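You operate a simulated robot arm through the tools that you are given. There is no shell and no other tool. Be economical: measure what you need, move in short steps, check, and stop when the job is done.

You run a simulated robot arm. Do the job below in one go: nothing can be reset, and whatever is moved stays where it is left.

## Task
Set the sliders by the note, turn the knob to round three and return both stray pucks to start.

The check looks at the end state, three seconds after you hand in, the way a careful person would. Anything else that was tipped, shoved, dropped, spilled or broken makes it a failure.

## Robot
A 7-joint arm with a two-finger parallel gripper, fixed in place. Base frame: the origin is at the foot of the arm, x ahead of it, y to its left, z up; the work surface is at about z = 750. Units: mm, rad, N and s.
With the tool pointing down near the work surface it reaches from about 300 to 680 mm from the base axis. Its first joint turns from -1.152 to 1.152 rad. Payload 1.57 kg.
The tool frame sits at the grasp point between the pads (the TCP): z along the fingers, y along the line on which they close. The tips reach 30 mm beyond it. The gripper opens to 110 mm. The fingers are 24 mm wide and 12 mm thick; the gripper's body (48 by 112 mm) begins 78 mm behind the TCP.
Orientation is that of the tool frame in the base frame, as a unit quaternion [x, y, z, w]. With the fingers straight down and closing along the base's y, the tool's x points along the base's -x, its y along +y and its z along -z.

## Interface
- The arm moves only by the tool send_rows. Its argument "rows" is a list of rows, each a list of 3 entries, a list of its own where there are three numbers: the shift along the tool's x, y, z in units of 100 mm (1.0 is 100 mm), then the turn, a rotation vector about the tool's x, y, z in units of 60 degrees (1.0 is 60 degrees), then the opening in per cent of the stroke, from 0 (shut) to 100 (fully open). In form: [[[x, y, z], [rx, ry, rz], jaw], ...]. A call has 1 to 20 rows; each row is the pose to reach, as a shift and turn from the pose commanded when the call began, along the tool's axes at that moment. A call with a number of a shift or a turn outside -1 to 1 is refused whole. Each row takes 0.2 s and may step no farther than 50 mm and 0.15 rad from the row before; otherwise, or with a gripper value out of range, the whole call is refused. A pose out of reach is approached as far as the arm can. The call stops where the force on the tool passes 40 N (or 10 N more than at its start, if that is more) or the arm is blocked; 0.2 s more then pass. The fingers move at their own pace (about 108 mm/s each) and stop on an object; they squeeze with about 39 N. The grip force told is the motor's: it shows also when the fingers shut on nothing. Time passes only in rows, and 0.2 s behind the last, so rows that repeat a pose let the fingers close. It gives the time, the measured TCP pose, the force on the tool (base axes), the opening and the grip force at its end, in the units of the frame above (readings bear some noise).
- Cameras (640 x 400 px; columns grow to the right, rows downward): "scene" is fixed at [162, -392.1, 1395.6]; the picture's right is [0.80, -0.60, 0.00], its down [-0.39, -0.52, -0.76] and it looks along [0.45, 0.61, -0.65] (base axes); focal length 373 px, centre (320, 200). "wrist" rides on the gripper at [-36, 0, -80] in the tool frame; the picture's right is [0.00, -1.00, 0.00], its down [0.97, 0.00, -0.24] and it looks along [0.24, 0.00, 0.97] (tool axes); focal length 218 px, centre (320, 200).
- grab_frame(camera): a new picture of that camera. It takes no simulated time.
- probe_pixels(camera, pixels): for up to 12 pixels [column, row] of the newest picture of that camera ("zoom" is the newest enlarged one), the place [x, y, z] in the base frame of the surface seen there, good to about 2 mm. It takes no simulated time.
- close_up(camera, box): a new picture of the part [left, top, right, bottom] of that camera's present view, enlarged. It takes no simulated time.
- close_job(): hands the job in; it is judged then, once.

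Work in short steps. Measure before you move; look again where a grasp or a placing could have gone wrong, and mend it. You have 80 turns and 34 pictures in all, those below and enlarged ones among them. Open the gripper and draw the arm clear of the work before you hand the job in, unless the task says otherwise; then end with one line.

The tools are called after "Request:" as a command line: name --argument value ..., lists and objects as JSON in quotes. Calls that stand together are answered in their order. send_rows: Moves the arm, as the interface text tells. Its arguments: {"type":"object","properties":{"rows":{"type":"array"}},"required":["rows"]} The other tools are called the same way: grab_frame (camera) takes a picture; probe_pixels (camera, pixels) gives the place of the surface under pixels of a picture; close_up (camera, box) takes an enlarged picture of a part of a camera's view; close_job () hands the job in.

At the start:

```text
t: 0.0
ee_pos: [423.5, 50.7, 1052.4]
orientation: [0.001, 1.0, 0.0, 0.0]
wrist_force: [-1.0, -0.5, -0.1]
finger_gap: 110.0
finger_force: 0.0
```

scene: 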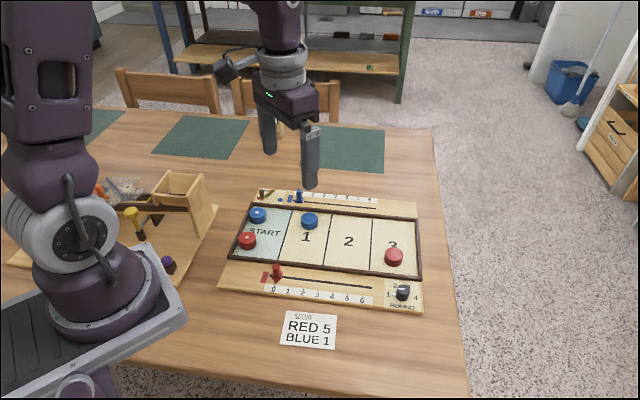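
wrist: 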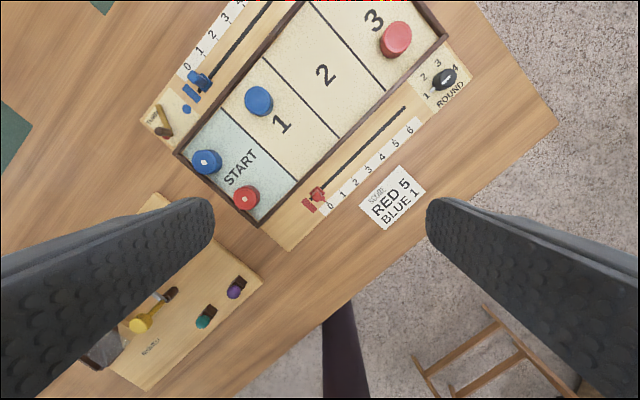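

The note at (310,328) reads RED 5, BLUE 1; the pucks off START are blue at (310,220) and red at (394,257). I take enlarged views of the board for detail.

Request:
close_up --camera "scene" --box '[210, 180, 430, 317]'

Request:
close_up --camera "wrist" --box '[140, 0, 480, 230]'

```text
2.91 times, centred on (320, 248) of scene
```

zoom: 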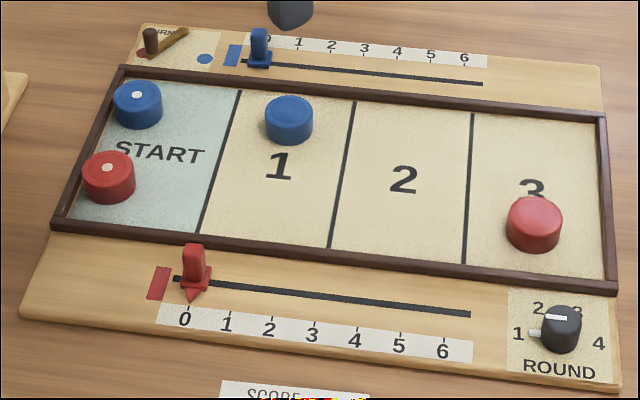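

```text
1.74 times, centred on (310, 115) of wrist
```

zoom: 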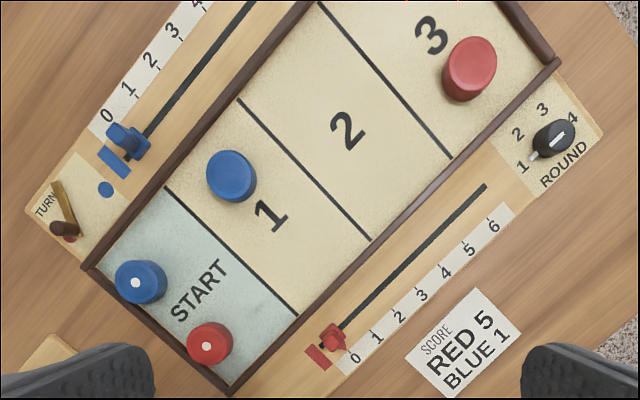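

In the newest zoom I measure: slider handles, tick labels, knob, pucks and board edges.

Request:
probe_pixels --camera "zoom" --pixels '[[231, 172], [470, 62], [140, 278], [210, 338], [126, 128], [333, 333], [355, 357], [377, 339], [400, 317], [422, 295], [447, 273], [469, 250]]'

Request:
probe_pixels --camera "zoom" --pixels '[[494, 226], [487, 185], [328, 342], [106, 115], [128, 88], [150, 60], [173, 31], [252, 2], [132, 155], [560, 132], [532, 157], [570, 130]]'

Request:
probe_pixels --camera "zoom" --pixels '[[523, 166], [518, 134], [543, 109], [573, 117], [167, 188], [298, 314], [93, 267], [229, 390], [240, 98], [557, 62], [200, 300], [437, 350]]'

```text
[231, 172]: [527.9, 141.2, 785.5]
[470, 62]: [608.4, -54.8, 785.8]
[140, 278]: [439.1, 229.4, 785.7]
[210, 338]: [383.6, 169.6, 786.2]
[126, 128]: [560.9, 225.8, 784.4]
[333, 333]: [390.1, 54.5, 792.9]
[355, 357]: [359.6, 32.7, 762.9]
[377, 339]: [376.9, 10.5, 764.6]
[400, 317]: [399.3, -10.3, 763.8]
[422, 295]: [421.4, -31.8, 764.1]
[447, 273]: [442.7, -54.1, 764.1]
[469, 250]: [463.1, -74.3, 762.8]
```

```text
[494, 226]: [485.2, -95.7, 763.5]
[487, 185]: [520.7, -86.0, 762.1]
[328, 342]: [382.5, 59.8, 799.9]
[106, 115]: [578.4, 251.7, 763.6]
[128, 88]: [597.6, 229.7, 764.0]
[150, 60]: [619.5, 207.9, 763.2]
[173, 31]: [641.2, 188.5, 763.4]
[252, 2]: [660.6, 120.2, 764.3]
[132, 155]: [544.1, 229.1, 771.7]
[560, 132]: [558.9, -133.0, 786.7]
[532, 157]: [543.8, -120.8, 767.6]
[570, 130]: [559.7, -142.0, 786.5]
```

```text
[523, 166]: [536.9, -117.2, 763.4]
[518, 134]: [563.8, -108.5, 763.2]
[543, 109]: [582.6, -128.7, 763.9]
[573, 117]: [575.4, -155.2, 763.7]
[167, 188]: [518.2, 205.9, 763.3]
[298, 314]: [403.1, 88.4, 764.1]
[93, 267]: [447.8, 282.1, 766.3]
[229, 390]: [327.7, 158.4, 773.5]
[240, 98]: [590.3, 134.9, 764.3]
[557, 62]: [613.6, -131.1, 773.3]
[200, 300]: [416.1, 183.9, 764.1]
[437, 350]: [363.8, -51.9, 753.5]
```

The board axis runs at about -45° (0→6 direction u≈(0.704,-0.710), 30 mm per unit). I turn the tool -45°, move above the red slider, and look.

Request:
send_rows --rows '[[[0.06, 0.01, 0.16], [0, 0, -0.125], 100], [[0.12, 0.02, 0.33], [0, 0, -0.25], 100], [[0.18, 0.03, 0.5], [0, 0, -0.375], 100], [[0.24, 0.04, 0.66], [0, 0, -0.5], 100], [[0.3, 0.05, 0.83], [0, 0, -0.625], 100], [[0.36, 0.06, 1.0], [0, 0, -0.75], 100]]'

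Request:
grab_frame --camera "wrist"

```text
t: 1.4
ee_pos: [387.7, 54.9, 952.0]
orientation: [-0.384, 0.923, 0.0, 0.0]
wrist_force: [0.3, -0.2, 0.0]
finger_gap: 109.9
finger_force: 0.1
```

```text
29 pictures are left
```

wrist: 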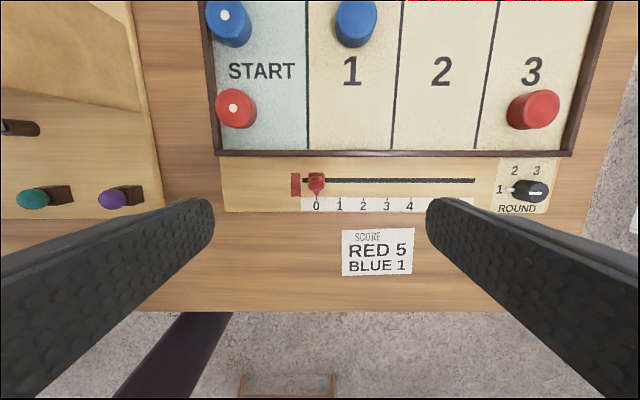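

The board is now level in the picture, with the red slider at (316,183). I enlarge the slider and knob strip, and the scene view of the pucks.

Request:
close_up --camera "wrist" --box '[280, 150, 440, 230]'

Request:
probe_pixels --camera "wrist" --pixels '[[316, 178], [316, 188], [311, 183], [322, 183], [304, 180], [475, 181], [217, 105], [255, 110], [219, 150], [308, 148], [219, 157], [218, 20]]'

```text
4.00 times, centred on (360, 190) of wrist
```

zoom: 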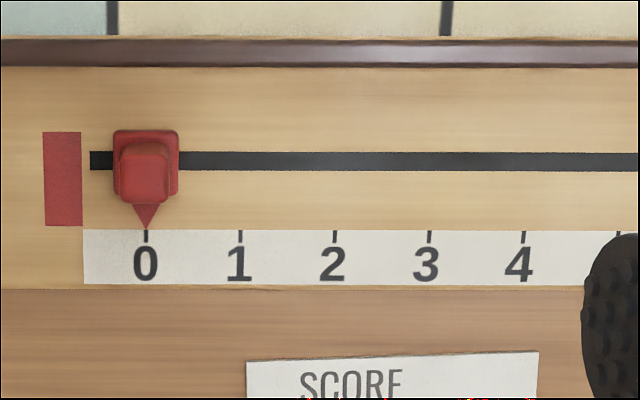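

```text
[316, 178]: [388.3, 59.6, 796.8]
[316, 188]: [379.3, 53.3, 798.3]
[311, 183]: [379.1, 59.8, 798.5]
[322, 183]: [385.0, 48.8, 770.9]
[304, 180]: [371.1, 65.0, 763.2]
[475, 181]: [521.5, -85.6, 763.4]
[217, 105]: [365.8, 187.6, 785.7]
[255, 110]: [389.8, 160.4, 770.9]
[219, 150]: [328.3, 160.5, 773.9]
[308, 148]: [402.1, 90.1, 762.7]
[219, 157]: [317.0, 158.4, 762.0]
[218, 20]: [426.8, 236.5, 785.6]
```

The pointer tip sits on tick 0 (zoom (147,228)). I measure ticks and the tip precisely.

Request:
probe_pixels --camera "zoom" --pixels '[[147, 236], [240, 236], [334, 236], [429, 236], [523, 236], [617, 234], [124, 175], [166, 175], [145, 145], [145, 200], [118, 185], [175, 185]]'

```text
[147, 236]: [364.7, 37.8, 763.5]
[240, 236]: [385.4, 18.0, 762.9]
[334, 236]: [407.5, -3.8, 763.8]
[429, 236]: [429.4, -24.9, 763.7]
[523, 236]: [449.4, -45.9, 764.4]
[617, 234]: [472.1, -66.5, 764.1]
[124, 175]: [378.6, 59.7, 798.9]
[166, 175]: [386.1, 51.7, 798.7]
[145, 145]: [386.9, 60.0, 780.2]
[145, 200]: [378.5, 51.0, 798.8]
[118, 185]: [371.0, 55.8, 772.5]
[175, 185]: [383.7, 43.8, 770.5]
```

Stem centre is at about (382,55.5), top z 799. I descend over it, with the fingers straddling it along the slot.

Request:
send_rows --rows '[[[0.04, 0.043, 0.4], [0, 0, 0], 60], [[0.04, 0.043, 0.8], [0, 0, 0], 50], [[0.04, 0.043, 0.95], [0, 0, 0], 50]]'

Request:
send_rows --rows '[[[0, 0, 0.25], [0, 0, 0], 50], [[0, 0, 0.5], [0, 0, 0], 50], [[0, 0, 0.53], [0, 0, 0], 50]]'

Request:
grab_frame --camera "wrist"

```text
t: 2.2
ee_pos: [382.1, 56.3, 855.5]
orientation: [-0.383, 0.924, 0.0, 0.0]
wrist_force: [0.2, -0.2, 0.0]
finger_gap: 54.8
finger_force: 0.0
```

```text
t: 3.0
ee_pos: [382.0, 55.9, 804.0]
orientation: [-0.383, 0.924, 0.0, -0.001]
wrist_force: [-0.7, -0.3, -0.5]
finger_gap: 55.1
finger_force: 0.2
```

```text
27 pictures are left
```

wrist: 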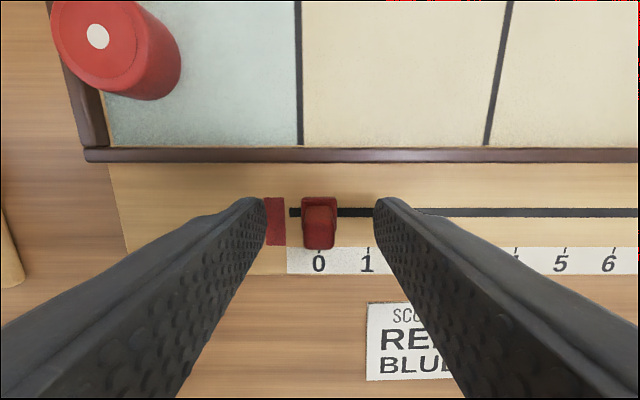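

The stem at (319,222) sits between the fingers. I close and see the readings, then slide along -y.

Request:
send_rows --rows '[[[0, 0, 0], [0, 0, 0], 0], [[0, 0, 0], [0, 0, 0], 0], [[0, 0, 0], [0, 0, 0], 0]]'

Request:
send_rows --rows '[[[0, -0.1, 0], [0, 0, 0], 0], [[0, -0.25, 0], [0, 0, 0], 0], [[0, -0.4, 0], [0, 0, 0], 0], [[0, -0.55, 0], [0, 0, 0], 0], [[0, -0.7, 0], [0, 0, 0], 0], [[0, -0.8, 0], [0, 0, 0], 0]]'

```text
t: 3.8
ee_pos: [382.1, 56.5, 804.0]
orientation: [-0.383, 0.924, 0.0, 0.0]
wrist_force: [-1.2, -0.8, -9.5]
finger_gap: 13.7
finger_force: 30.0
```

```text
t: 5.2
ee_pos: [437.5, 1.0, 803.5]
orientation: [-0.383, 0.924, 0.0, 0.001]
wrist_force: [-0.2, 0.6, 14.4]
finger_gap: 13.7
finger_force: 29.9
```

It slides cleanly; TCP s≈309–310, target ≈380.8. I go on 71 mm.

Request:
send_rows --rows '[[[0, -0.15, 0], [0, 0, 0], 0], [[0, -0.3, 0], [0, 0, 0], 0], [[0, -0.45, 0], [0, 0, 0], 0], [[0, -0.6, 0], [0, 0, 0], 0], [[0, -0.71, 0], [0, 0, 0], 0], [[0, -0.71, 0], [0, 0, 0], 0]]'

Request:
close_up --camera "wrist" --box '[240, 180, 400, 280]'

```text
t: 6.6
ee_pos: [486.7, -49.8, 804.1]
orientation: [-0.382, 0.924, 0.0, 0.0]
wrist_force: [-0.3, 0.4, -4.1]
finger_gap: 13.7
finger_force: 30.3
```

```text
4.00 times, centred on (320, 230) of wrist
```

zoom: 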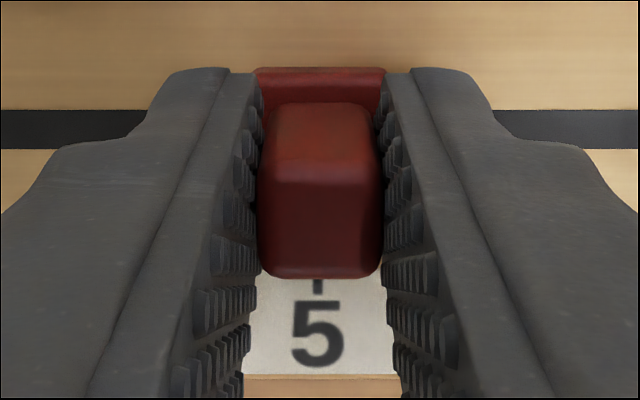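

The stem is in line with the tick of 5 (zoom x≈318). I open and rise, then look.

Request:
send_rows --rows '[[[0, 0, 0], [0, 0, 0], 40], [[0, 0, 0], [0, 0, 0], 40], [[0, 0, -0.3], [0, 0, 0], 50], [[0, 0, -0.7], [0, 0, 0], 80], [[0, 0, -1.0], [0, 0, 0], 100]]'

Request:
close_up --camera "wrist" --box '[220, 130, 440, 260]'

```text
t: 7.8
ee_pos: [487.2, -48.9, 905.5]
orientation: [-0.382, 0.924, 0.001, 0.0]
wrist_force: [-0.1, 1.1, -0.4]
finger_gap: 110.0
finger_force: 0.2
```

```text
2.91 times, centred on (330, 195) of wrist
```

zoom: 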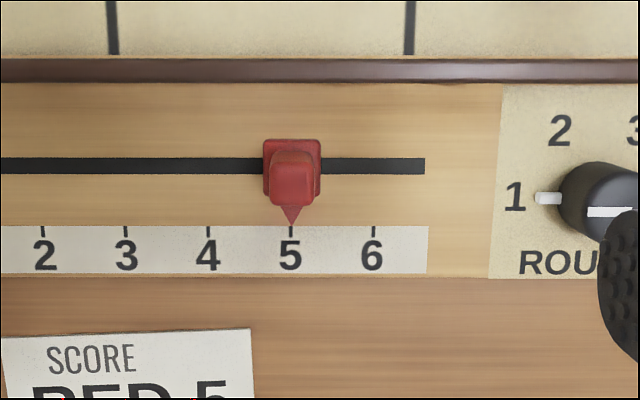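

Red points at 5. Now I move above the blue slider (near s≈240, v≈540).

Request:
send_rows --rows '[[[-0.38, 0.23, 0], [0, 0, 0], 100], [[-0.77, 0.46, 0], [0, 0, 0], 100]]'

Request:
send_rows --rows '[[[-0.38, 0.23, 0], [0, 0, 0], 100], [[-0.77, 0.46, 0], [0, 0, 0], 100]]'

Request:
send_rows --rows '[[[-0.38, 0.23, 0], [0, 0, 0], 100], [[-0.77, 0.46, 0], [0, 0, 0], 100]]'

Request:
grab_frame --camera "wrist"

```text
t: 8.4
ee_pos: [508.6, 38.4, 904.6]
orientation: [-0.382, 0.924, -0.001, 0.0]
wrist_force: [0.4, 0.2, 0.6]
finger_gap: 110.1
finger_force: 0.0
```

```text
t: 9.0
ee_pos: [531.9, 124.2, 905.4]
orientation: [-0.383, 0.924, -0.001, 0.0]
wrist_force: [0.3, -0.2, 0.2]
finger_gap: 110.0
finger_force: 0.1
```

```text
t: 9.6
ee_pos: [553.6, 208.8, 903.6]
orientation: [-0.383, 0.924, 0.001, 0.0]
wrist_force: [0.4, 0.1, -0.1]
finger_gap: 109.8
finger_force: 0.1
```

```text
24 pictures are left
```

wrist: 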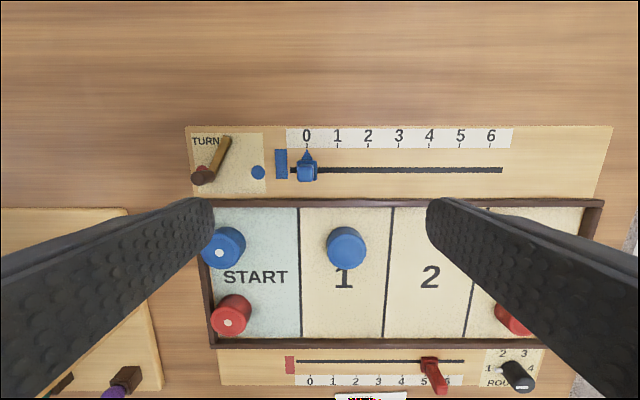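

The blue slider is at (306,165) on 0. I enlarge and measure it.

Request:
close_up --camera "wrist" --box '[270, 120, 390, 195]'

Request:
probe_pixels --camera "wrist" --pixels '[[337, 146], [307, 146], [368, 145], [347, 228], [347, 262], [328, 245], [366, 245], [347, 245], [300, 215], [299, 330], [212, 333], [228, 150]]'

```text
5.33 times, centred on (330, 158) of wrist
```

zoom: 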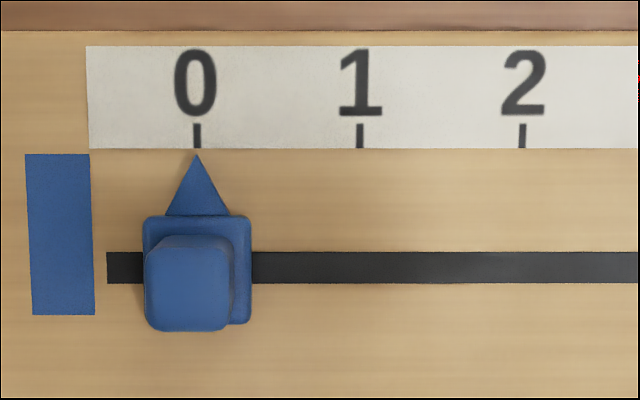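

```text
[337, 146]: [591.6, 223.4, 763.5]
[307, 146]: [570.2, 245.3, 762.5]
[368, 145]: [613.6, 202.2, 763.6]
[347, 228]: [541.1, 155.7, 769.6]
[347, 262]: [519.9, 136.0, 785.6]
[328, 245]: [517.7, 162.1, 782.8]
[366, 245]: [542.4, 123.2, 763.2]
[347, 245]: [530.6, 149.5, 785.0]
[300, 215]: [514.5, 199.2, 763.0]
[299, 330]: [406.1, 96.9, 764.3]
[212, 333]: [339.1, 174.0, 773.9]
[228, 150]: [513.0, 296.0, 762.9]
```

Request:
probe_pixels --camera "zoom" --pixels '[[187, 285], [150, 285], [222, 285], [187, 325], [187, 245], [197, 135], [360, 135], [197, 158]]'

```text
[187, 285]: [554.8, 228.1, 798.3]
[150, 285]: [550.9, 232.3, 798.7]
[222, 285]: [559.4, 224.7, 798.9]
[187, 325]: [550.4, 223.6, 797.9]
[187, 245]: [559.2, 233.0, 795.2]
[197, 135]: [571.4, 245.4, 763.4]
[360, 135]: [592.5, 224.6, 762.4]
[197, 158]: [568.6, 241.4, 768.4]
```

Blue stem centre is (555,228), tick 1 lies 29.6 mm further. I descend over it, jaws half open.

Request:
send_rows --rows '[[[-0.147, 0.128, 0.3], [0, 0, 0], 60], [[-0.147, 0.128, 0.6], [0, 0, 0], 50], [[-0.147, 0.128, 0.9], [0, 0, 0], 50], [[-0.147, 0.128, 1.0], [0, 0, 0], 50]]'

Request:
grab_frame --camera "wrist"

```text
t: 10.6
ee_pos: [556.1, 230.6, 803.6]
orientation: [-0.383, 0.924, 0.0, 0.001]
wrist_force: [0.2, 0.9, -0.7]
finger_gap: 54.9
finger_force: 0.1
```

```text
22 pictures are left
```

wrist: 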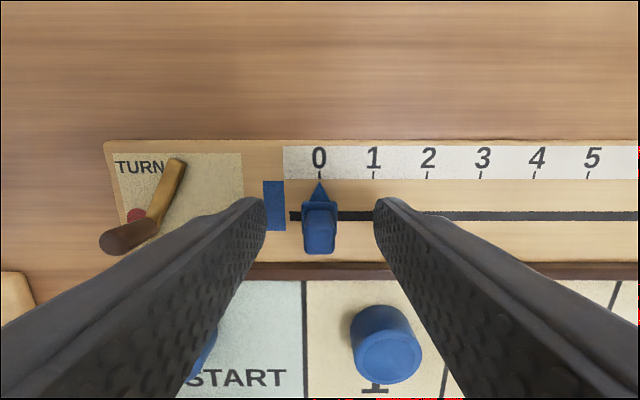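

Straddled well. I close, then slide 30 mm to 1.

Request:
send_rows --rows '[[[0, 0, 0], [0, 0, 0], 0], [[0, 0, 0], [0, 0, 0], 0], [[0, 0, 0], [0, 0, 0], 0], [[0, -0.1, 0], [0, 0, 0], 0], [[0, -0.2, 0], [0, 0, 0], 0], [[0, -0.3, 0], [0, 0, 0], 0], [[0, -0.3, 0], [0, 0, 0], 0]]'

Request:
close_up --camera "wrist" --box '[240, 120, 400, 260]'

```text
t: 12.2
ee_pos: [577.4, 209.1, 803.7]
orientation: [-0.382, 0.924, 0.0, 0.0]
wrist_force: [1.4, 1.8, -7.0]
finger_gap: 13.6
finger_force: 29.8
```

```text
2.86 times, centred on (320, 190) of wrist
```

zoom: 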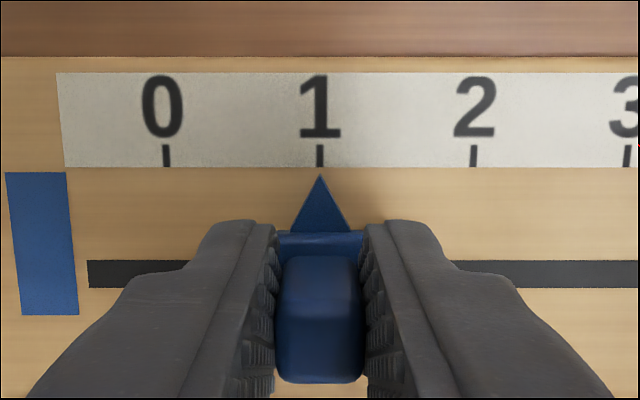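

Blue pointer is on 1. I open, rise, and move over the stray blue puck while turning the tool by +90° in two calls (to close across the board).

Request:
send_rows --rows '[[[0, 0, 0], [0, 0, 0], 40], [[0, 0, 0], [0, 0, 0], 40], [[0, 0, -0.3], [0, 0, 0], 50], [[0, 0, -0.7], [0, 0, 0], 80], [[0, 0, -1.0], [0, 0, 0], 100]]'

Request:
send_rows --rows '[[[0.13, -0.02, 0], [0, 0, 0.125], 100], [[0.26, -0.03, 0], [0, 0, 0.25], 100], [[0.39, -0.05, 0], [0, 0, 0.375], 100], [[0.52, -0.07, 0], [0, 0, 0.5], 100], [[0.65, -0.09, 0], [0, 0, 0.625], 100], [[0.78, -0.1, 0], [0, 0, 0.75], 100]]'

Request:
send_rows --rows '[[[0, 0, 0], [0, 0, 0.125], 100], [[0, 0, 0], [0, 0, 0.25], 100], [[0, 0, 0], [0, 0, 0.375], 100], [[0, 0, 0], [0, 0, 0.5], 100], [[0, 0, 0], [0, 0, 0.625], 100], [[0, 0, 0], [0, 0, 0.75], 100]]'

Request:
grab_frame --camera "wrist"

```text
t: 13.4
ee_pos: [576.9, 208.5, 905.8]
orientation: [-0.382, 0.924, 0.0, 0.0]
wrist_force: [-0.1, 0.4, 0.4]
finger_gap: 110.1
finger_force: 0.0
```

```text
t: 14.8
ee_pos: [527.6, 146.2, 904.9]
orientation: [0.001, 1.0, 0.0, 0.0]
wrist_force: [-0.2, -0.1, 0.1]
finger_gap: 109.8
finger_force: 0.1
```

```text
t: 16.2
ee_pos: [528.1, 146.6, 903.9]
orientation: [0.383, 0.924, 0.0, 0.001]
wrist_force: [-0.7, -0.1, -0.7]
finger_gap: 110.1
finger_force: 0.0
```

```text
20 pictures are left
```

wrist: 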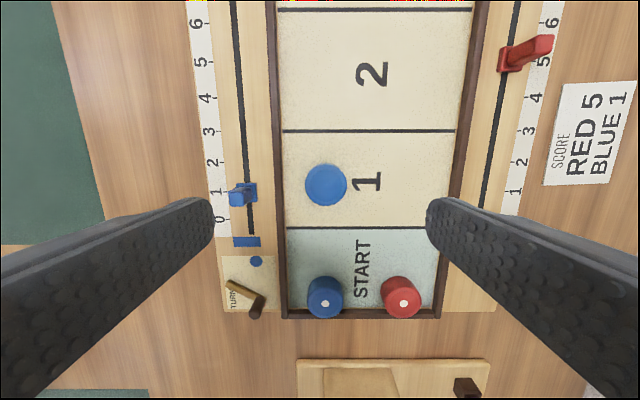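

Good view of START and the puck at (326,185). I enlarge it and measure edges for diameters and free room.

Request:
close_up --camera "wrist" --box '[260, 150, 470, 330]'

```text
2.22 times, centred on (365, 240) of wrist
```

zoom: 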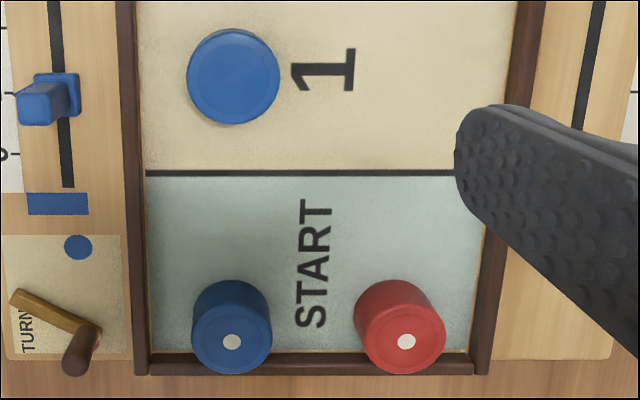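

Request:
probe_pixels --camera "zoom" --pixels '[[192, 76], [275, 76], [233, 34], [233, 118], [231, 342], [406, 342], [200, 173], [430, 173], [196, 342], [266, 342], [145, 270], [230, 355]]'

Request:
probe_pixels --camera "zoom" --pixels '[[200, 178], [430, 178], [231, 275], [395, 275], [470, 280], [480, 285], [200, 354], [320, 352], [155, 270], [438, 342], [372, 342], [130, 270]]'

```text
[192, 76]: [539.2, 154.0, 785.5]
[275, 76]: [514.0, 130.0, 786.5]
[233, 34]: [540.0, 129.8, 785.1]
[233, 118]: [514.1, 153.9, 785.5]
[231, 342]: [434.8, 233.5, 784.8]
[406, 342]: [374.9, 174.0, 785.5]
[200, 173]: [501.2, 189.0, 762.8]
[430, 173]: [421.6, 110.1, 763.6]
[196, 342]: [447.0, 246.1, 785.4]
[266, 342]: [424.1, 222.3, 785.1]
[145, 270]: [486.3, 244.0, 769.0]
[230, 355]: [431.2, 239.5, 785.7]
```

```text
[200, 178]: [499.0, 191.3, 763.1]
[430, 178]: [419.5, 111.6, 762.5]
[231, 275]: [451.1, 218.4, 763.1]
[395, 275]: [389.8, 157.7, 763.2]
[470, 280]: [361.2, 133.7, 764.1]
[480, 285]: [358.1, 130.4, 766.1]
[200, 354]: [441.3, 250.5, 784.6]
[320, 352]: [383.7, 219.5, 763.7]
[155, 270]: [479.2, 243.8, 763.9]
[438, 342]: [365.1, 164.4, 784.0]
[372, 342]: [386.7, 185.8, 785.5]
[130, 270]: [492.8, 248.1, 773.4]
```

Puck diameter is about 36 mm; stray blue centre (526.8,142), free START strip s=160–217. I descend over it with a narrow opening to clear the rail.

Request:
send_rows --rows '[[[-0.024, -0.055, 0.2], [0, 0, 0], 44], [[-0.024, -0.055, 0.5], [0, 0, 0], 44], [[-0.024, -0.055, 0.8], [0, 0, 0], 44]]'

Request:
grab_frame --camera "wrist"

```text
t: 17.0
ee_pos: [527.2, 141.1, 823.7]
orientation: [0.384, 0.924, -0.001, 0.0]
wrist_force: [-0.9, 1.2, 0.1]
finger_gap: 48.3
finger_force: 0.0
```

```text
18 pictures are left
```

wrist: 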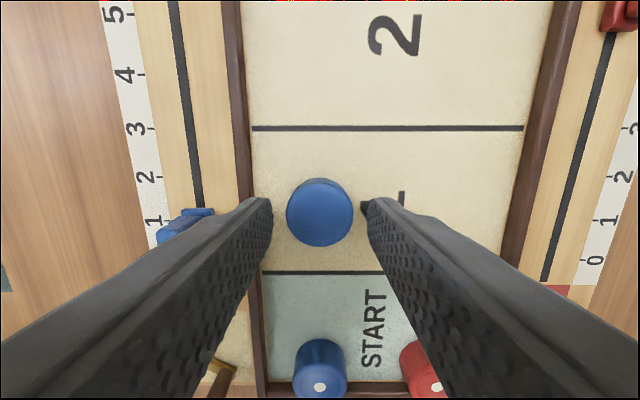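

Centred with clearance to the rail. I go down 27 mm and close.

Request:
send_rows --rows '[[[0, 0, 0.15], [0, 0, 0], 44], [[0, 0, 0.27], [0, 0, 0], 44], [[0, 0, 0.27], [0, 0, 0], 20], [[0, 0, 0.27], [0, 0, 0], 20], [[0, 0, 0.27], [0, 0, 0], 20]]'

```text
t: 18.2
ee_pos: [526.8, 141.5, 796.6]
orientation: [0.383, 0.924, 0.0, 0.0]
wrist_force: [0.0, -1.4, 3.1]
finger_gap: 36.9
finger_force: 38.8
```

Held (36.9 mm). I lift 45 mm and carry it 82 mm toward START (s≈190, v≈468).

Request:
send_rows --rows '[[[0, 0, -0.2], [0, 0, 0], 20], [[0, 0, -0.45], [0, 0, 0], 20], [[0.25, -0.02, -0.45], [0, 0, 0], 20], [[0.5, -0.045, -0.45], [0, 0, 0], 20], [[0.7, -0.045, -0.45], [0, 0, 0], 20], [[0.82, -0.045, -0.45], [0, 0, 0], 20], [[0.82, -0.045, -0.45], [0, 0, 0], 20]]'

Request:
grab_frame --camera "wrist"

```text
t: 19.8
ee_pos: [465.0, 196.1, 842.4]
orientation: [0.383, 0.924, 0.0, 0.0]
wrist_force: [0.4, -0.3, -0.1]
finger_gap: 36.6
finger_force: 39.0
```

```text
17 pictures are left
```

wrist: 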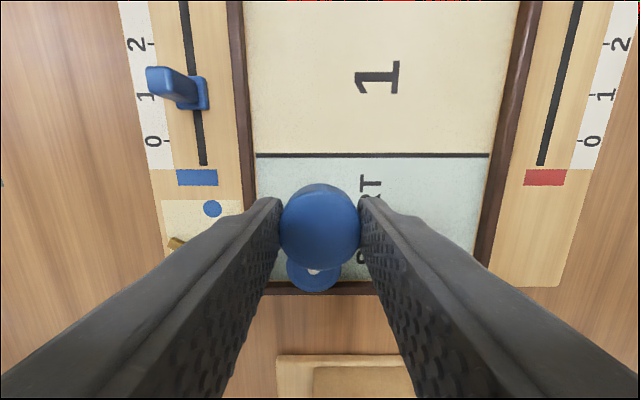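

TCP is at s=190, v=467.5. I lower 45 mm, open slightly and rise.

Request:
send_rows --rows '[[[0, 0, 0.2], [0, 0, 0], 20], [[0, 0, 0.38], [0, 0, 0], 20], [[0, 0, 0.45], [0, 0, 0], 20], [[0, 0, 0.45], [0, 0, 0], 20]]'

Request:
send_rows --rows '[[[0, 0, 0], [0, 0, 0], 41], [[0, 0, 0], [0, 0, 0], 41], [[0, 0, -0.2], [0, 0, 0], 41], [[0, 0, -0.6], [0, 0, 0], 41], [[0, 0, -1.0], [0, 0, 0], 60]]'

Request:
grab_frame --camera "wrist"

```text
t: 20.8
ee_pos: [465.2, 195.5, 796.7]
orientation: [0.382, 0.924, 0.001, 0.0]
wrist_force: [0.5, -0.4, 0.7]
finger_gap: 36.6
finger_force: 39.6
```

```text
t: 22.0
ee_pos: [465.7, 195.7, 898.0]
orientation: [0.382, 0.924, 0.0, 0.0]
wrist_force: [0.5, 0.8, 0.0]
finger_gap: 66.0
finger_force: 0.0
```

```text
16 pictures are left
```

wrist: 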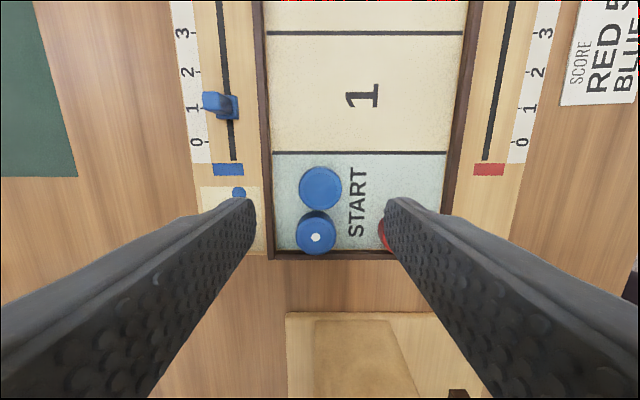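

Blue is fully within START. I travel to above the stray red puck (about (608,-55)).

Request:
send_rows --rows '[[[-0.46, -0.13, 0], [0, 0, 0], 60], [[-0.92, -0.26, 0], [0, 0, 0], 60]]'

Request:
send_rows --rows '[[[-0.46, -0.13, 0], [0, 0, 0], 60], [[-0.92, -0.26, 0], [0, 0, 0], 60]]'

Request:
send_rows --rows '[[[-0.46, -0.13, 0], [0, 0, 0], 60], [[-0.92, -0.26, 0], [0, 0, 0], 60]]'

Request:
close_up --camera "wrist" --box '[220, 80, 460, 230]'

```text
t: 22.6
ee_pos: [514.3, 112.2, 898.6]
orientation: [0.382, 0.924, 0.001, 0.0]
wrist_force: [0.2, -0.5, 0.7]
finger_gap: 65.9
finger_force: 0.0
```

```text
t: 23.2
ee_pos: [558.6, 27.1, 897.8]
orientation: [0.382, 0.924, 0.0, 0.0]
wrist_force: [0.0, 0.3, 0.1]
finger_gap: 65.9
finger_force: 0.0
```

```text
t: 23.8
ee_pos: [604.8, -56.0, 897.1]
orientation: [0.383, 0.924, 0.0, 0.0]
wrist_force: [-0.1, 0.0, 0.2]
finger_gap: 66.0
finger_force: 0.0
```

```text
2.67 times, centred on (340, 155) of wrist
```

zoom: 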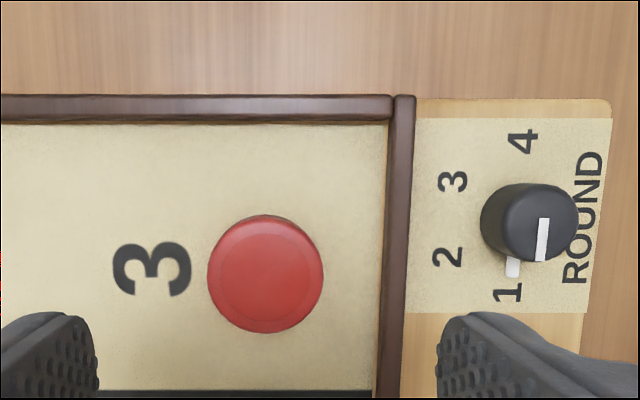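

Request:
probe_pixels --camera "zoom" --pixels '[[213, 275], [318, 275], [265, 222], [265, 328], [385, 275], [400, 275], [541, 240], [500, 215], [575, 215], [540, 190], [512, 266], [540, 258]]'

Request:
probe_pixels --camera "zoom" --pixels '[[507, 292], [447, 258], [452, 181], [522, 141], [536, 222], [512, 272], [490, 240], [540, 218]]'

```text
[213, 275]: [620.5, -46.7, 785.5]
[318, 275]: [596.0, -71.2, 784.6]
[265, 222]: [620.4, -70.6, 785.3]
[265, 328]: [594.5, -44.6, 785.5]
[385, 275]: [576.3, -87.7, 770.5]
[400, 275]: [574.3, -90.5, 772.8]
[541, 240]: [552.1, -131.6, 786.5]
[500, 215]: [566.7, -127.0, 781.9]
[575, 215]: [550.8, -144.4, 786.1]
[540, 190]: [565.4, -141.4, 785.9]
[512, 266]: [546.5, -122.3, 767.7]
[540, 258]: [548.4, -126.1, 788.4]
```

```text
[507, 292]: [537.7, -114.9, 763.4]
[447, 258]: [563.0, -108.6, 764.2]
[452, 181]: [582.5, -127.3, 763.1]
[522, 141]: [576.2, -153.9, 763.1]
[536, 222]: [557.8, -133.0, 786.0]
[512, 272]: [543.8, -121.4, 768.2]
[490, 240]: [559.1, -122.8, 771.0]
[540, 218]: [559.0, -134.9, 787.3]
```

Red puck centre (608,-58). I descend with 48 mm opening, close, and check the grip.

Request:
send_rows --rows '[[[-0.037, 0.015, 0.2], [0, 0, 0], 44], [[-0.037, 0.015, 0.5], [0, 0, 0], 44], [[-0.037, 0.015, 0.75], [0, 0, 0], 44]]'

Request:
grab_frame --camera "wrist"

```text
t: 24.6
ee_pos: [609.1, -57.5, 821.8]
orientation: [0.383, 0.924, 0.001, 0.0]
wrist_force: [-0.1, -0.5, 0.1]
finger_gap: 48.5
finger_force: 0.1
```

```text
14 pictures are left
```

wrist: 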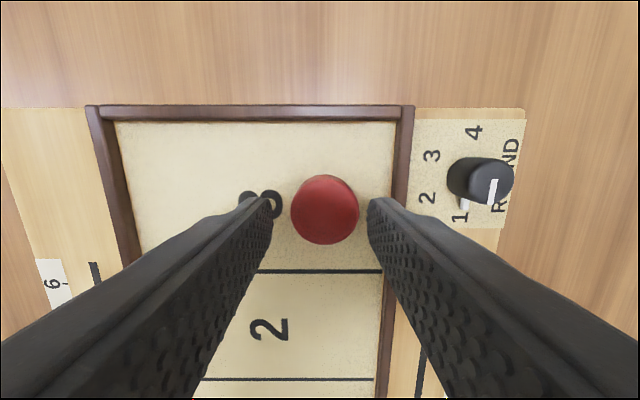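

Clear on both sides. Descend 25 mm and close.

Request:
send_rows --rows '[[[0, 0, 0.15], [0, 0, 0], 44], [[0, 0, 0.25], [0, 0, 0], 44], [[0, 0, 0.25], [0, 0, 0], 20], [[0, 0, 0.25], [0, 0, 0], 20], [[0, 0, 0.25], [0, 0, 0], 20]]'

Request:
send_rows --rows '[[[0, 0, -0.2], [0, 0, 0], 20], [[0, 0, -0.45], [0, 0, 0], 20], [[0.35, 0.0, -0.45], [0, 0, 0], 20], [[0.7, 0.0, -0.45], [0, 0, 0], 20], [[0.95, 0.0, -0.45], [0, 0, 0], 20]]'

Request:
send_rows --rows '[[[0.35, 0.0, 0], [0, 0, 0], 20], [[0.7, 0.0, 0], [0, 0, 0], 20], [[0.95, 0.06, 0], [0, 0, 0], 20], [[0.95, 0.11, 0], [0, 0, 0], 20]]'

```text
t: 25.8
ee_pos: [608.4, -56.2, 796.7]
orientation: [0.383, 0.924, 0.0, 0.001]
wrist_force: [0.6, 0.3, 5.2]
finger_gap: 37.2
finger_force: 38.9
```

```text
t: 27.0
ee_pos: [540.4, 11.8, 844.1]
orientation: [0.383, 0.924, 0.0, 0.001]
wrist_force: [-0.3, -0.7, 0.5]
finger_gap: 36.9
finger_force: 39.4
```

```text
t: 28.0
ee_pos: [482.6, 86.4, 841.9]
orientation: [0.383, 0.924, 0.0, 0.0]
wrist_force: [-0.4, 0.4, -0.2]
finger_gap: 36.9
finger_force: 39.2
```

Puck still held; s=280, v=402. I go another 90 mm to s=190 and look before lowering.

Request:
send_rows --rows '[[[0.35, -0.02, 0], [0, 0, 0], 20], [[0.7, -0.02, 0], [0, 0, 0], 20], [[0.9, -0.02, 0], [0, 0, 0], 20], [[0.9, -0.02, 0], [0, 0, 0], 20]]'

Request:
grab_frame --camera "wrist"

```text
t: 29.0
ee_pos: [417.3, 148.4, 842.7]
orientation: [0.382, 0.924, 0.0, 0.0]
wrist_force: [0.9, -0.2, -0.7]
finger_gap: 36.5
finger_force: 39.3
```

```text
13 pictures are left
```

wrist: 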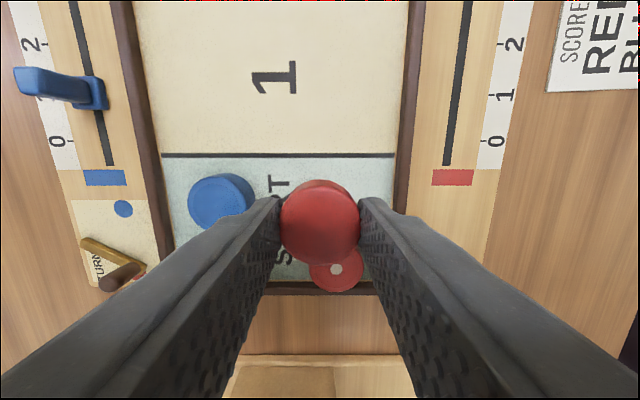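

The path down is clear (blue puck at (222,200), left finger inside the gap). I lower 45 mm, release narrowly and rise.

Request:
send_rows --rows '[[[0, 0, 0.2], [0, 0, 0], 20], [[0, 0, 0.38], [0, 0, 0], 20], [[0, 0, 0.455], [0, 0, 0], 20], [[0, 0, 0.455], [0, 0, 0], 20]]'

Request:
send_rows --rows '[[[0, 0, 0], [0, 0, 0], 41], [[0, 0, 0], [0, 0, 0], 41], [[0, 0, -0.2], [0, 0, 0], 41], [[0, 0, -0.6], [0, 0, 0], 41], [[0, 0, -1.0], [0, 0, 0], 100]]'

Request:
grab_frame --camera "wrist"

```text
t: 30.0
ee_pos: [418.3, 149.1, 798.4]
orientation: [0.383, 0.924, 0.0, 0.0]
wrist_force: [-0.6, 0.8, 14.3]
finger_gap: 36.6
finger_force: 39.2
```

```text
t: 31.2
ee_pos: [416.2, 147.4, 897.1]
orientation: [0.383, 0.924, -0.001, 0.0]
wrist_force: [-0.3, 0.6, -0.2]
finger_gap: 110.1
finger_force: 0.1
```

```text
12 pictures are left
```

wrist: 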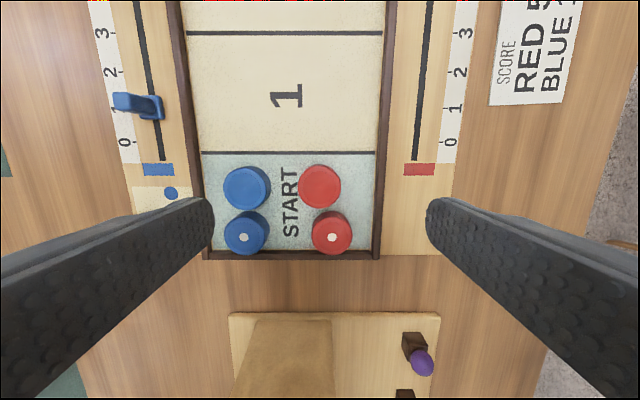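

All four pucks sit within START. Now the knob, centre ≈(556.4,-134.3), top z 786: I travel there in three calls, turning the tool -60° in the last.

Request:
send_rows --rows '[[[-0.33, -0.11, 0], [0, 0, 0], 80], [[-0.66, -0.22, 0], [0, 0, 0], 60], [[-0.99, -0.33, 0], [0, 0, 0], 45]]'

Request:
send_rows --rows '[[[-0.33, -0.11, 0], [0, 0, 0], 45], [[-0.66, -0.22, 0], [0, 0, 0], 45], [[-0.99, -0.33, 0], [0, 0, 0], 45]]'

Request:
send_rows --rows '[[[-0.12, -0.04, 0], [0, 0, -0.125], 45], [[-0.25, -0.08, 0], [0, 0, -0.25], 45], [[-0.37, -0.12, 0], [0, 0, -0.375], 45], [[-0.5, -0.16, 0], [0, 0, -0.5], 45], [[-0.62, -0.2, 0], [0, 0, -0.625], 45], [[-0.74, -0.25, 0], [0, 0, -0.75], 45], [[-0.87, -0.29, 0], [0, 0, -0.875], 45], [[-0.99, -0.33, 0], [0, 0, -1.0], 45]]'

Request:
grab_frame --camera "wrist"

```text
t: 32.0
ee_pos: [465.9, 54.3, 897.4]
orientation: [0.382, 0.924, 0.0, -0.001]
wrist_force: [0.6, 0.4, 0.3]
finger_gap: 49.3
finger_force: 0.1
```

```text
t: 32.8
ee_pos: [509.4, -37.9, 897.2]
orientation: [0.382, 0.924, -0.001, 0.0]
wrist_force: [0.6, 0.5, -0.6]
finger_gap: 49.6
finger_force: 0.0
```

```text
t: 34.6
ee_pos: [557.1, -132.0, 897.0]
orientation: [-0.131, 0.991, 0.0, 0.0]
wrist_force: [0.3, -0.4, 0.2]
finger_gap: 49.4
finger_force: 0.1
```

```text
11 pictures are left
```

wrist: 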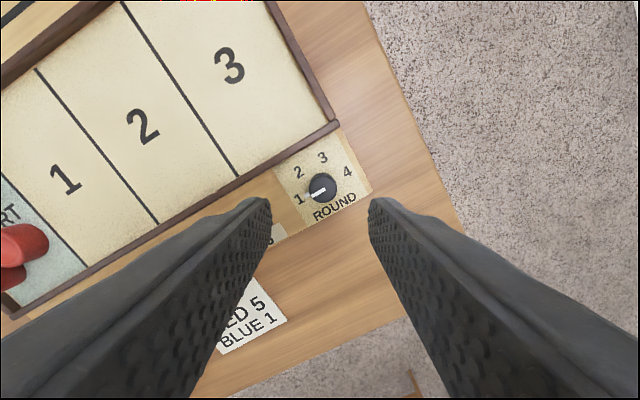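

The knob is at (322,187). I enlarge and measure its rim.

Request:
close_up --camera "wrist" --box '[272, 140, 372, 225]'

```text
4.71 times, centred on (322, 182) of wrist
```

zoom: 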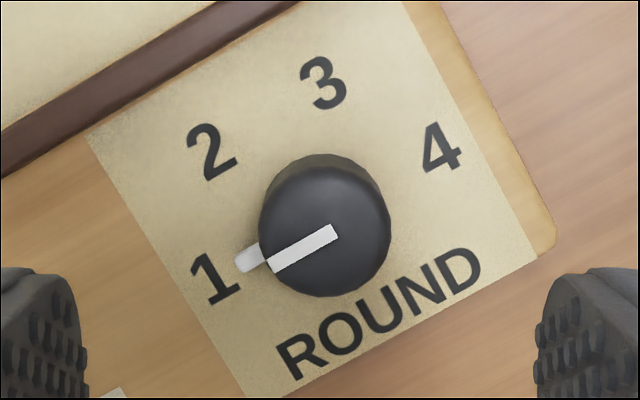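

Request:
probe_pixels --camera "zoom" --pixels '[[264, 230], [386, 230], [325, 172], [325, 290], [335, 232], [272, 268], [245, 261], [213, 278], [212, 150], [323, 82], [442, 148], [325, 230]]'

```text
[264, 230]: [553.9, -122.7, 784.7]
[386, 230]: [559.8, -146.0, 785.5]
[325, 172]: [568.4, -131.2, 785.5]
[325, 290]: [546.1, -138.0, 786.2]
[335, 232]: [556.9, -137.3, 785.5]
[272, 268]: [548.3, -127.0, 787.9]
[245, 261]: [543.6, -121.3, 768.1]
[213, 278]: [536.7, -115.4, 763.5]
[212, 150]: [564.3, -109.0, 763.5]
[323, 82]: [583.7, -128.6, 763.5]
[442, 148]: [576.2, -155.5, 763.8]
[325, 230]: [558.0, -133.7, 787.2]
```

Knob centre is (557,-134.5), diameter ≈25. I lower to tip z≈773, above the nub (768), with 49 mm opening.

Request:
send_rows --rows '[[[0.007, -0.024, 0.3], [0, 0, 0], 42], [[0.007, -0.024, 0.6], [0, 0, 0], 38], [[0.007, -0.024, 0.8], [0, 0, 0], 38], [[0.007, -0.024, 0.935], [0, 0, 0], 38]]'

Request:
send_rows --rows '[[[0, 0, 0], [0, 0, 0], 10], [[0, 0, 0], [0, 0, 0], 10], [[0, 0, 0], [0, 0, 0], 10]]'

Request:
grab_frame --camera "wrist"

```text
t: 35.6
ee_pos: [557.4, -134.4, 803.4]
orientation: [-0.131, 0.991, -0.001, 0.0]
wrist_force: [-0.9, -0.1, -1.0]
finger_gap: 41.9
finger_force: 0.0
```

```text
t: 36.4
ee_pos: [557.1, -135.0, 802.0]
orientation: [-0.131, 0.991, 0.0, 0.0]
wrist_force: [2.5, -5.0, -10.1]
finger_gap: 24.8
finger_force: 36.7
```

```text
9 pictures are left
```

wrist: 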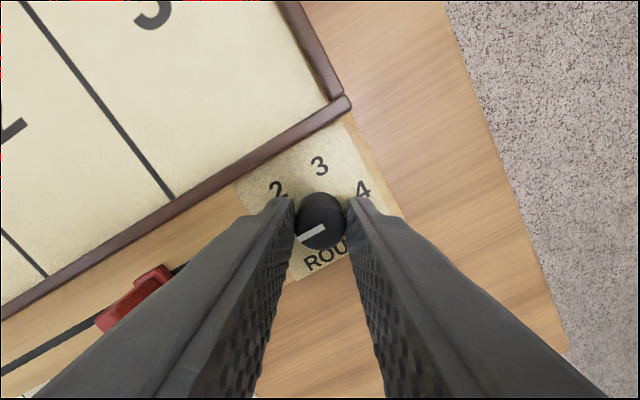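

Knob gripped (24.8 mm). I turn +60° about the tool z (clockwise from above).

Request:
send_rows --rows '[[[0, 0, 0], [0, 0, 0.125], 10], [[0, 0, 0], [0, 0, 0.25], 10], [[0, 0, 0], [0, 0, 0.375], 10], [[0, 0, 0], [0, 0, 0.5], 10], [[0, 0, 0], [0, 0, 0.625], 10], [[0, 0, 0], [0, 0, 0.75], 10], [[0, 0, 0], [0, 0, 0.875], 10], [[0, 0, 0], [0, 0, 1.0], 10], [[0, 0, 0], [0, 0, 1.0], 10]]'

Request:
close_up --camera "wrist" --box '[240, 140, 400, 260]'

```text
t: 38.4
ee_pos: [556.6, -136.1, 803.9]
orientation: [0.384, 0.923, -0.002, -0.001]
wrist_force: [-8.5, -29.7, -7.7]
finger_gap: 24.9
finger_force: 36.2
```

```text
3.33 times, centred on (320, 200) of wrist
```

zoom: 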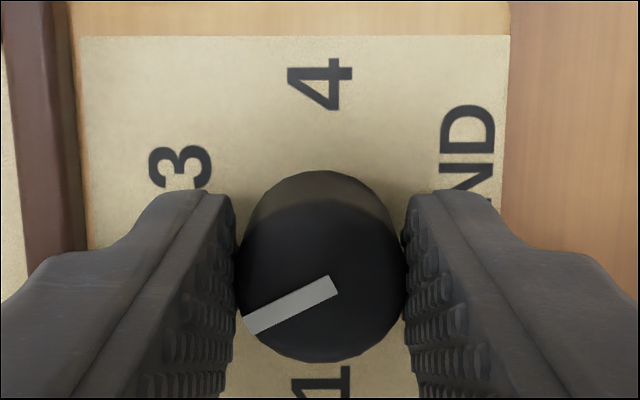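

The line turned with the gripper (now at 2), but with a 30 N side force, so the axis is likely nearer (556.5,-135.5). I open, shift 1 mm and turn back -60° to re-grip.

Request:
send_rows --rows '[[[0, 0, 0], [0, 0, 0], 38], [[0, 0, 0], [0, 0, 0], 38], [[-0.004, -0.011, 0], [0, 0, -0.125], 38], [[-0.004, -0.011, 0], [0, 0, -0.25], 38], [[-0.004, -0.011, 0], [0, 0, -0.375], 38], [[-0.004, -0.011, 0], [0, 0, -0.5], 38], [[-0.004, -0.011, 0], [0, 0, -0.625], 38], [[-0.004, -0.011, 0], [0, 0, -0.75], 38], [[-0.004, -0.011, 0], [0, 0, -0.875], 38], [[-0.004, -0.011, 0], [0, 0, -1.0], 38], [[-0.004, -0.011, 0], [0, 0, -1.0], 38]]'

Request:
close_up --camera "wrist" --box '[240, 140, 400, 260]'

```text
t: 40.8
ee_pos: [557.3, -134.7, 803.5]
orientation: [-0.131, 0.991, 0.0, 0.0]
wrist_force: [0.0, 0.2, -0.3]
finger_gap: 41.8
finger_force: 0.1
```

```text
3.33 times, centred on (320, 200) of wrist
```

zoom: 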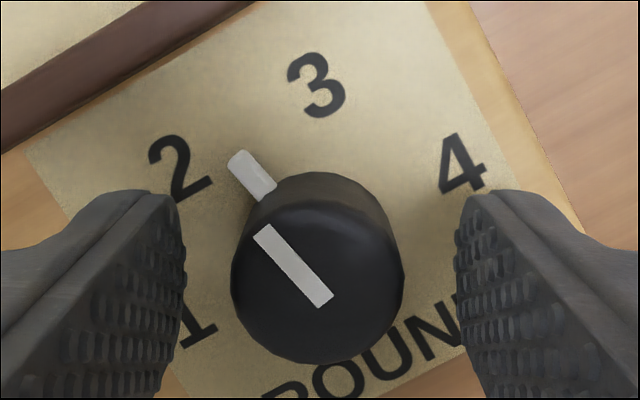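

Knob is now near 2. I measure the nub against the labels.

Request:
probe_pixels --camera "zoom" --pixels '[[240, 165], [258, 188], [264, 235], [322, 298], [180, 167], [316, 85], [461, 163], [318, 262]]'

```text
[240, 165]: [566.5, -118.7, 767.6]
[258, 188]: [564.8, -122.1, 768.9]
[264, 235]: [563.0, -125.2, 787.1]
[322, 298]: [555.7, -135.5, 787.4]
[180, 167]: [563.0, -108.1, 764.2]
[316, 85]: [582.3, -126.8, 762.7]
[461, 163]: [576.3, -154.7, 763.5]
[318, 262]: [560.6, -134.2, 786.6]
```

The line is at about 57° against 2's 76° and 3's ~16°, so roughly 40° more is needed. I re-grip and check the force before turning.

Request:
send_rows --rows '[[[0, 0, 0], [0, 0, 0], 10], [[0, 0, 0], [0, 0, 0], 10], [[0, 0, 0], [0, 0, 0], 10]]'

Request:
send_rows --rows '[[[0, 0, 0], [0, 0, 0.125], 10], [[0, 0, 0], [0, 0, 0.25], 10], [[0, 0, 0], [0, 0, 0.375], 10], [[0, 0, 0], [0, 0, 0.5], 10], [[0, 0, 0], [0, 0, 0.5], 10]]'

Request:
close_up --camera "wrist" --box '[240, 140, 400, 260]'

```text
t: 41.6
ee_pos: [557.3, -134.7, 804.3]
orientation: [-0.131, 0.991, 0.0, -0.001]
wrist_force: [-2.1, 3.5, 2.2]
finger_gap: 25.2
finger_force: 36.4
```

```text
t: 42.8
ee_pos: [556.3, -135.0, 803.7]
orientation: [0.132, 0.991, 0.0, -0.001]
wrist_force: [-2.3, -1.7, -9.4]
finger_gap: 24.9
finger_force: 36.8
```

```text
3.33 times, centred on (320, 200) of wrist
```

zoom: 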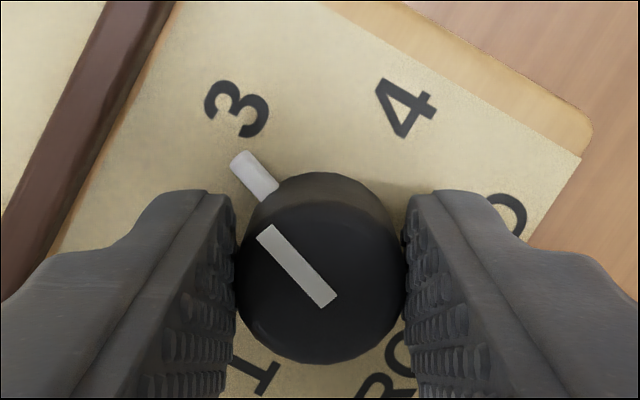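

Low side force now. I measure the nub and line angle here.

Request:
probe_pixels --camera "zoom" --pixels '[[242, 165], [262, 188], [269, 237], [325, 300], [237, 108], [405, 105], [240, 160], [248, 172]]'

```text
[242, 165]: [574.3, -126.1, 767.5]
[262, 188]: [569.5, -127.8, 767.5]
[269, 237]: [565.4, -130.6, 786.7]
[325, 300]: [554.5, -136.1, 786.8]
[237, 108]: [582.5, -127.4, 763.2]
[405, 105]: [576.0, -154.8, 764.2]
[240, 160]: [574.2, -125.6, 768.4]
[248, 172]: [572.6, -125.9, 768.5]
```

Pointer is at ≈27°, label 3 at ≈16°. I turn 11° more, still gripped.

Request:
send_rows --rows '[[[0, 0, 0], [0, 0, 0.1], 10], [[0, 0, 0], [0, 0, 0.19], 10], [[0, 0, 0], [0, 0, 0.19], 10]]'

Request:
send_rows --rows '[[[0, 0, 0], [0, 0, 0], 24], [[0, 0, 0], [0, 0, 0], 38], [[0, 0, 0], [0, 0, 0], 38], [[0, 0, -0.2], [0, 0, 0], 38], [[0, 0, -0.6], [0, 0, 0], 60], [[0, 0, -1.0], [0, 0, 0], 100]]'

Request:
close_up --camera "wrist" --box '[260, 130, 380, 230]'

```text
t: 43.6
ee_pos: [556.5, -136.4, 803.6]
orientation: [0.23, 0.973, -0.001, 0.001]
wrist_force: [-3.2, -7.2, -9.5]
finger_gap: 24.7
finger_force: 36.1
```

```text
t: 45.0
ee_pos: [557.4, -134.2, 904.0]
orientation: [0.228, 0.974, 0.0, 0.001]
wrist_force: [-0.7, 0.6, 0.7]
finger_gap: 110.2
finger_force: 0.0
```

```text
4.00 times, centred on (320, 180) of wrist
```

zoom: 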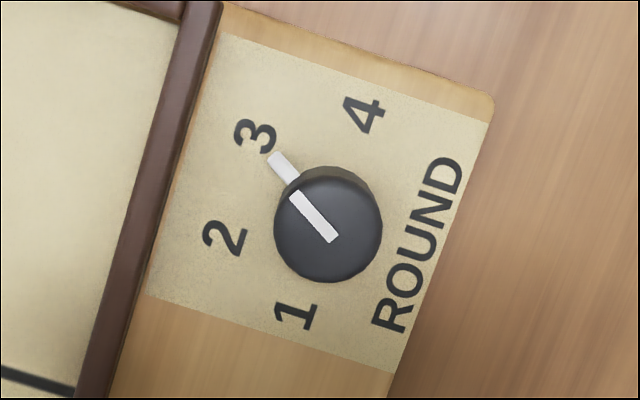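

Request:
probe_pixels --camera "zoom" --pixels '[[275, 159], [292, 178], [297, 197], [331, 237], [256, 136], [363, 115], [224, 238], [295, 317]]'

```text
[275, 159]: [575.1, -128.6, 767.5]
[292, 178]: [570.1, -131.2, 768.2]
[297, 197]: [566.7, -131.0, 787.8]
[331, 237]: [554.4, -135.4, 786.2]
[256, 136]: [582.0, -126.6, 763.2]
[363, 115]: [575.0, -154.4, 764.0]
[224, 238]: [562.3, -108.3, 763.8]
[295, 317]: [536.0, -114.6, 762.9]
```

Pointer is at ≈17–19°, label 3 at ≈16.6°: on round 3. I draw the arm up and back clear and check the whole scene.

Request:
send_rows --rows '[[[0, 0, -0.4], [0, 0, 0], 100], [[0.2, 0, -0.8], [0, 0, 0], 100], [[0.5, 0, -1.0], [0, 0, 0], 100], [[0.9, 0, -1.0], [0, 0, 0], 100]]'

Request:
grab_frame --camera "wrist"

Request:
close_up --camera "scene" --box '[210, 180, 430, 317]'

```text
t: 46.0
ee_pos: [476.7, -94.3, 1003.7]
orientation: [0.228, 0.974, 0.0, 0.0]
wrist_force: [0.0, -0.2, 0.3]
finger_gap: 109.7
finger_force: 0.1
```

```text
4 pictures are left
```

wrist: 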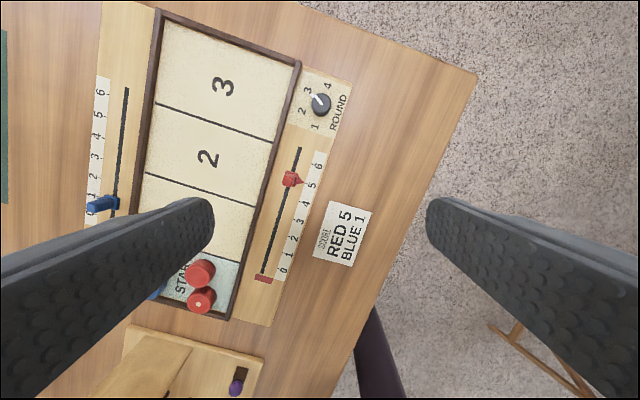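

```text
2.91 times, centred on (320, 248) of scene
```

zoom: 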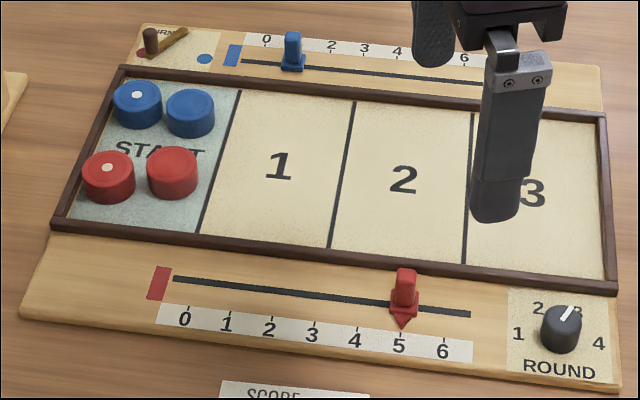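

Red is on 5, blue on 1, the knob points to 3, all four pucks are within START, and the turn lever is untouched; the arm is clear with the gripper open. I hand in.

Request:
close_job

```text
The job is handed in.
```

The job is handed in: red slider on 5, blue slider on 1, knob on round 3, and both stray pucks back inside START.
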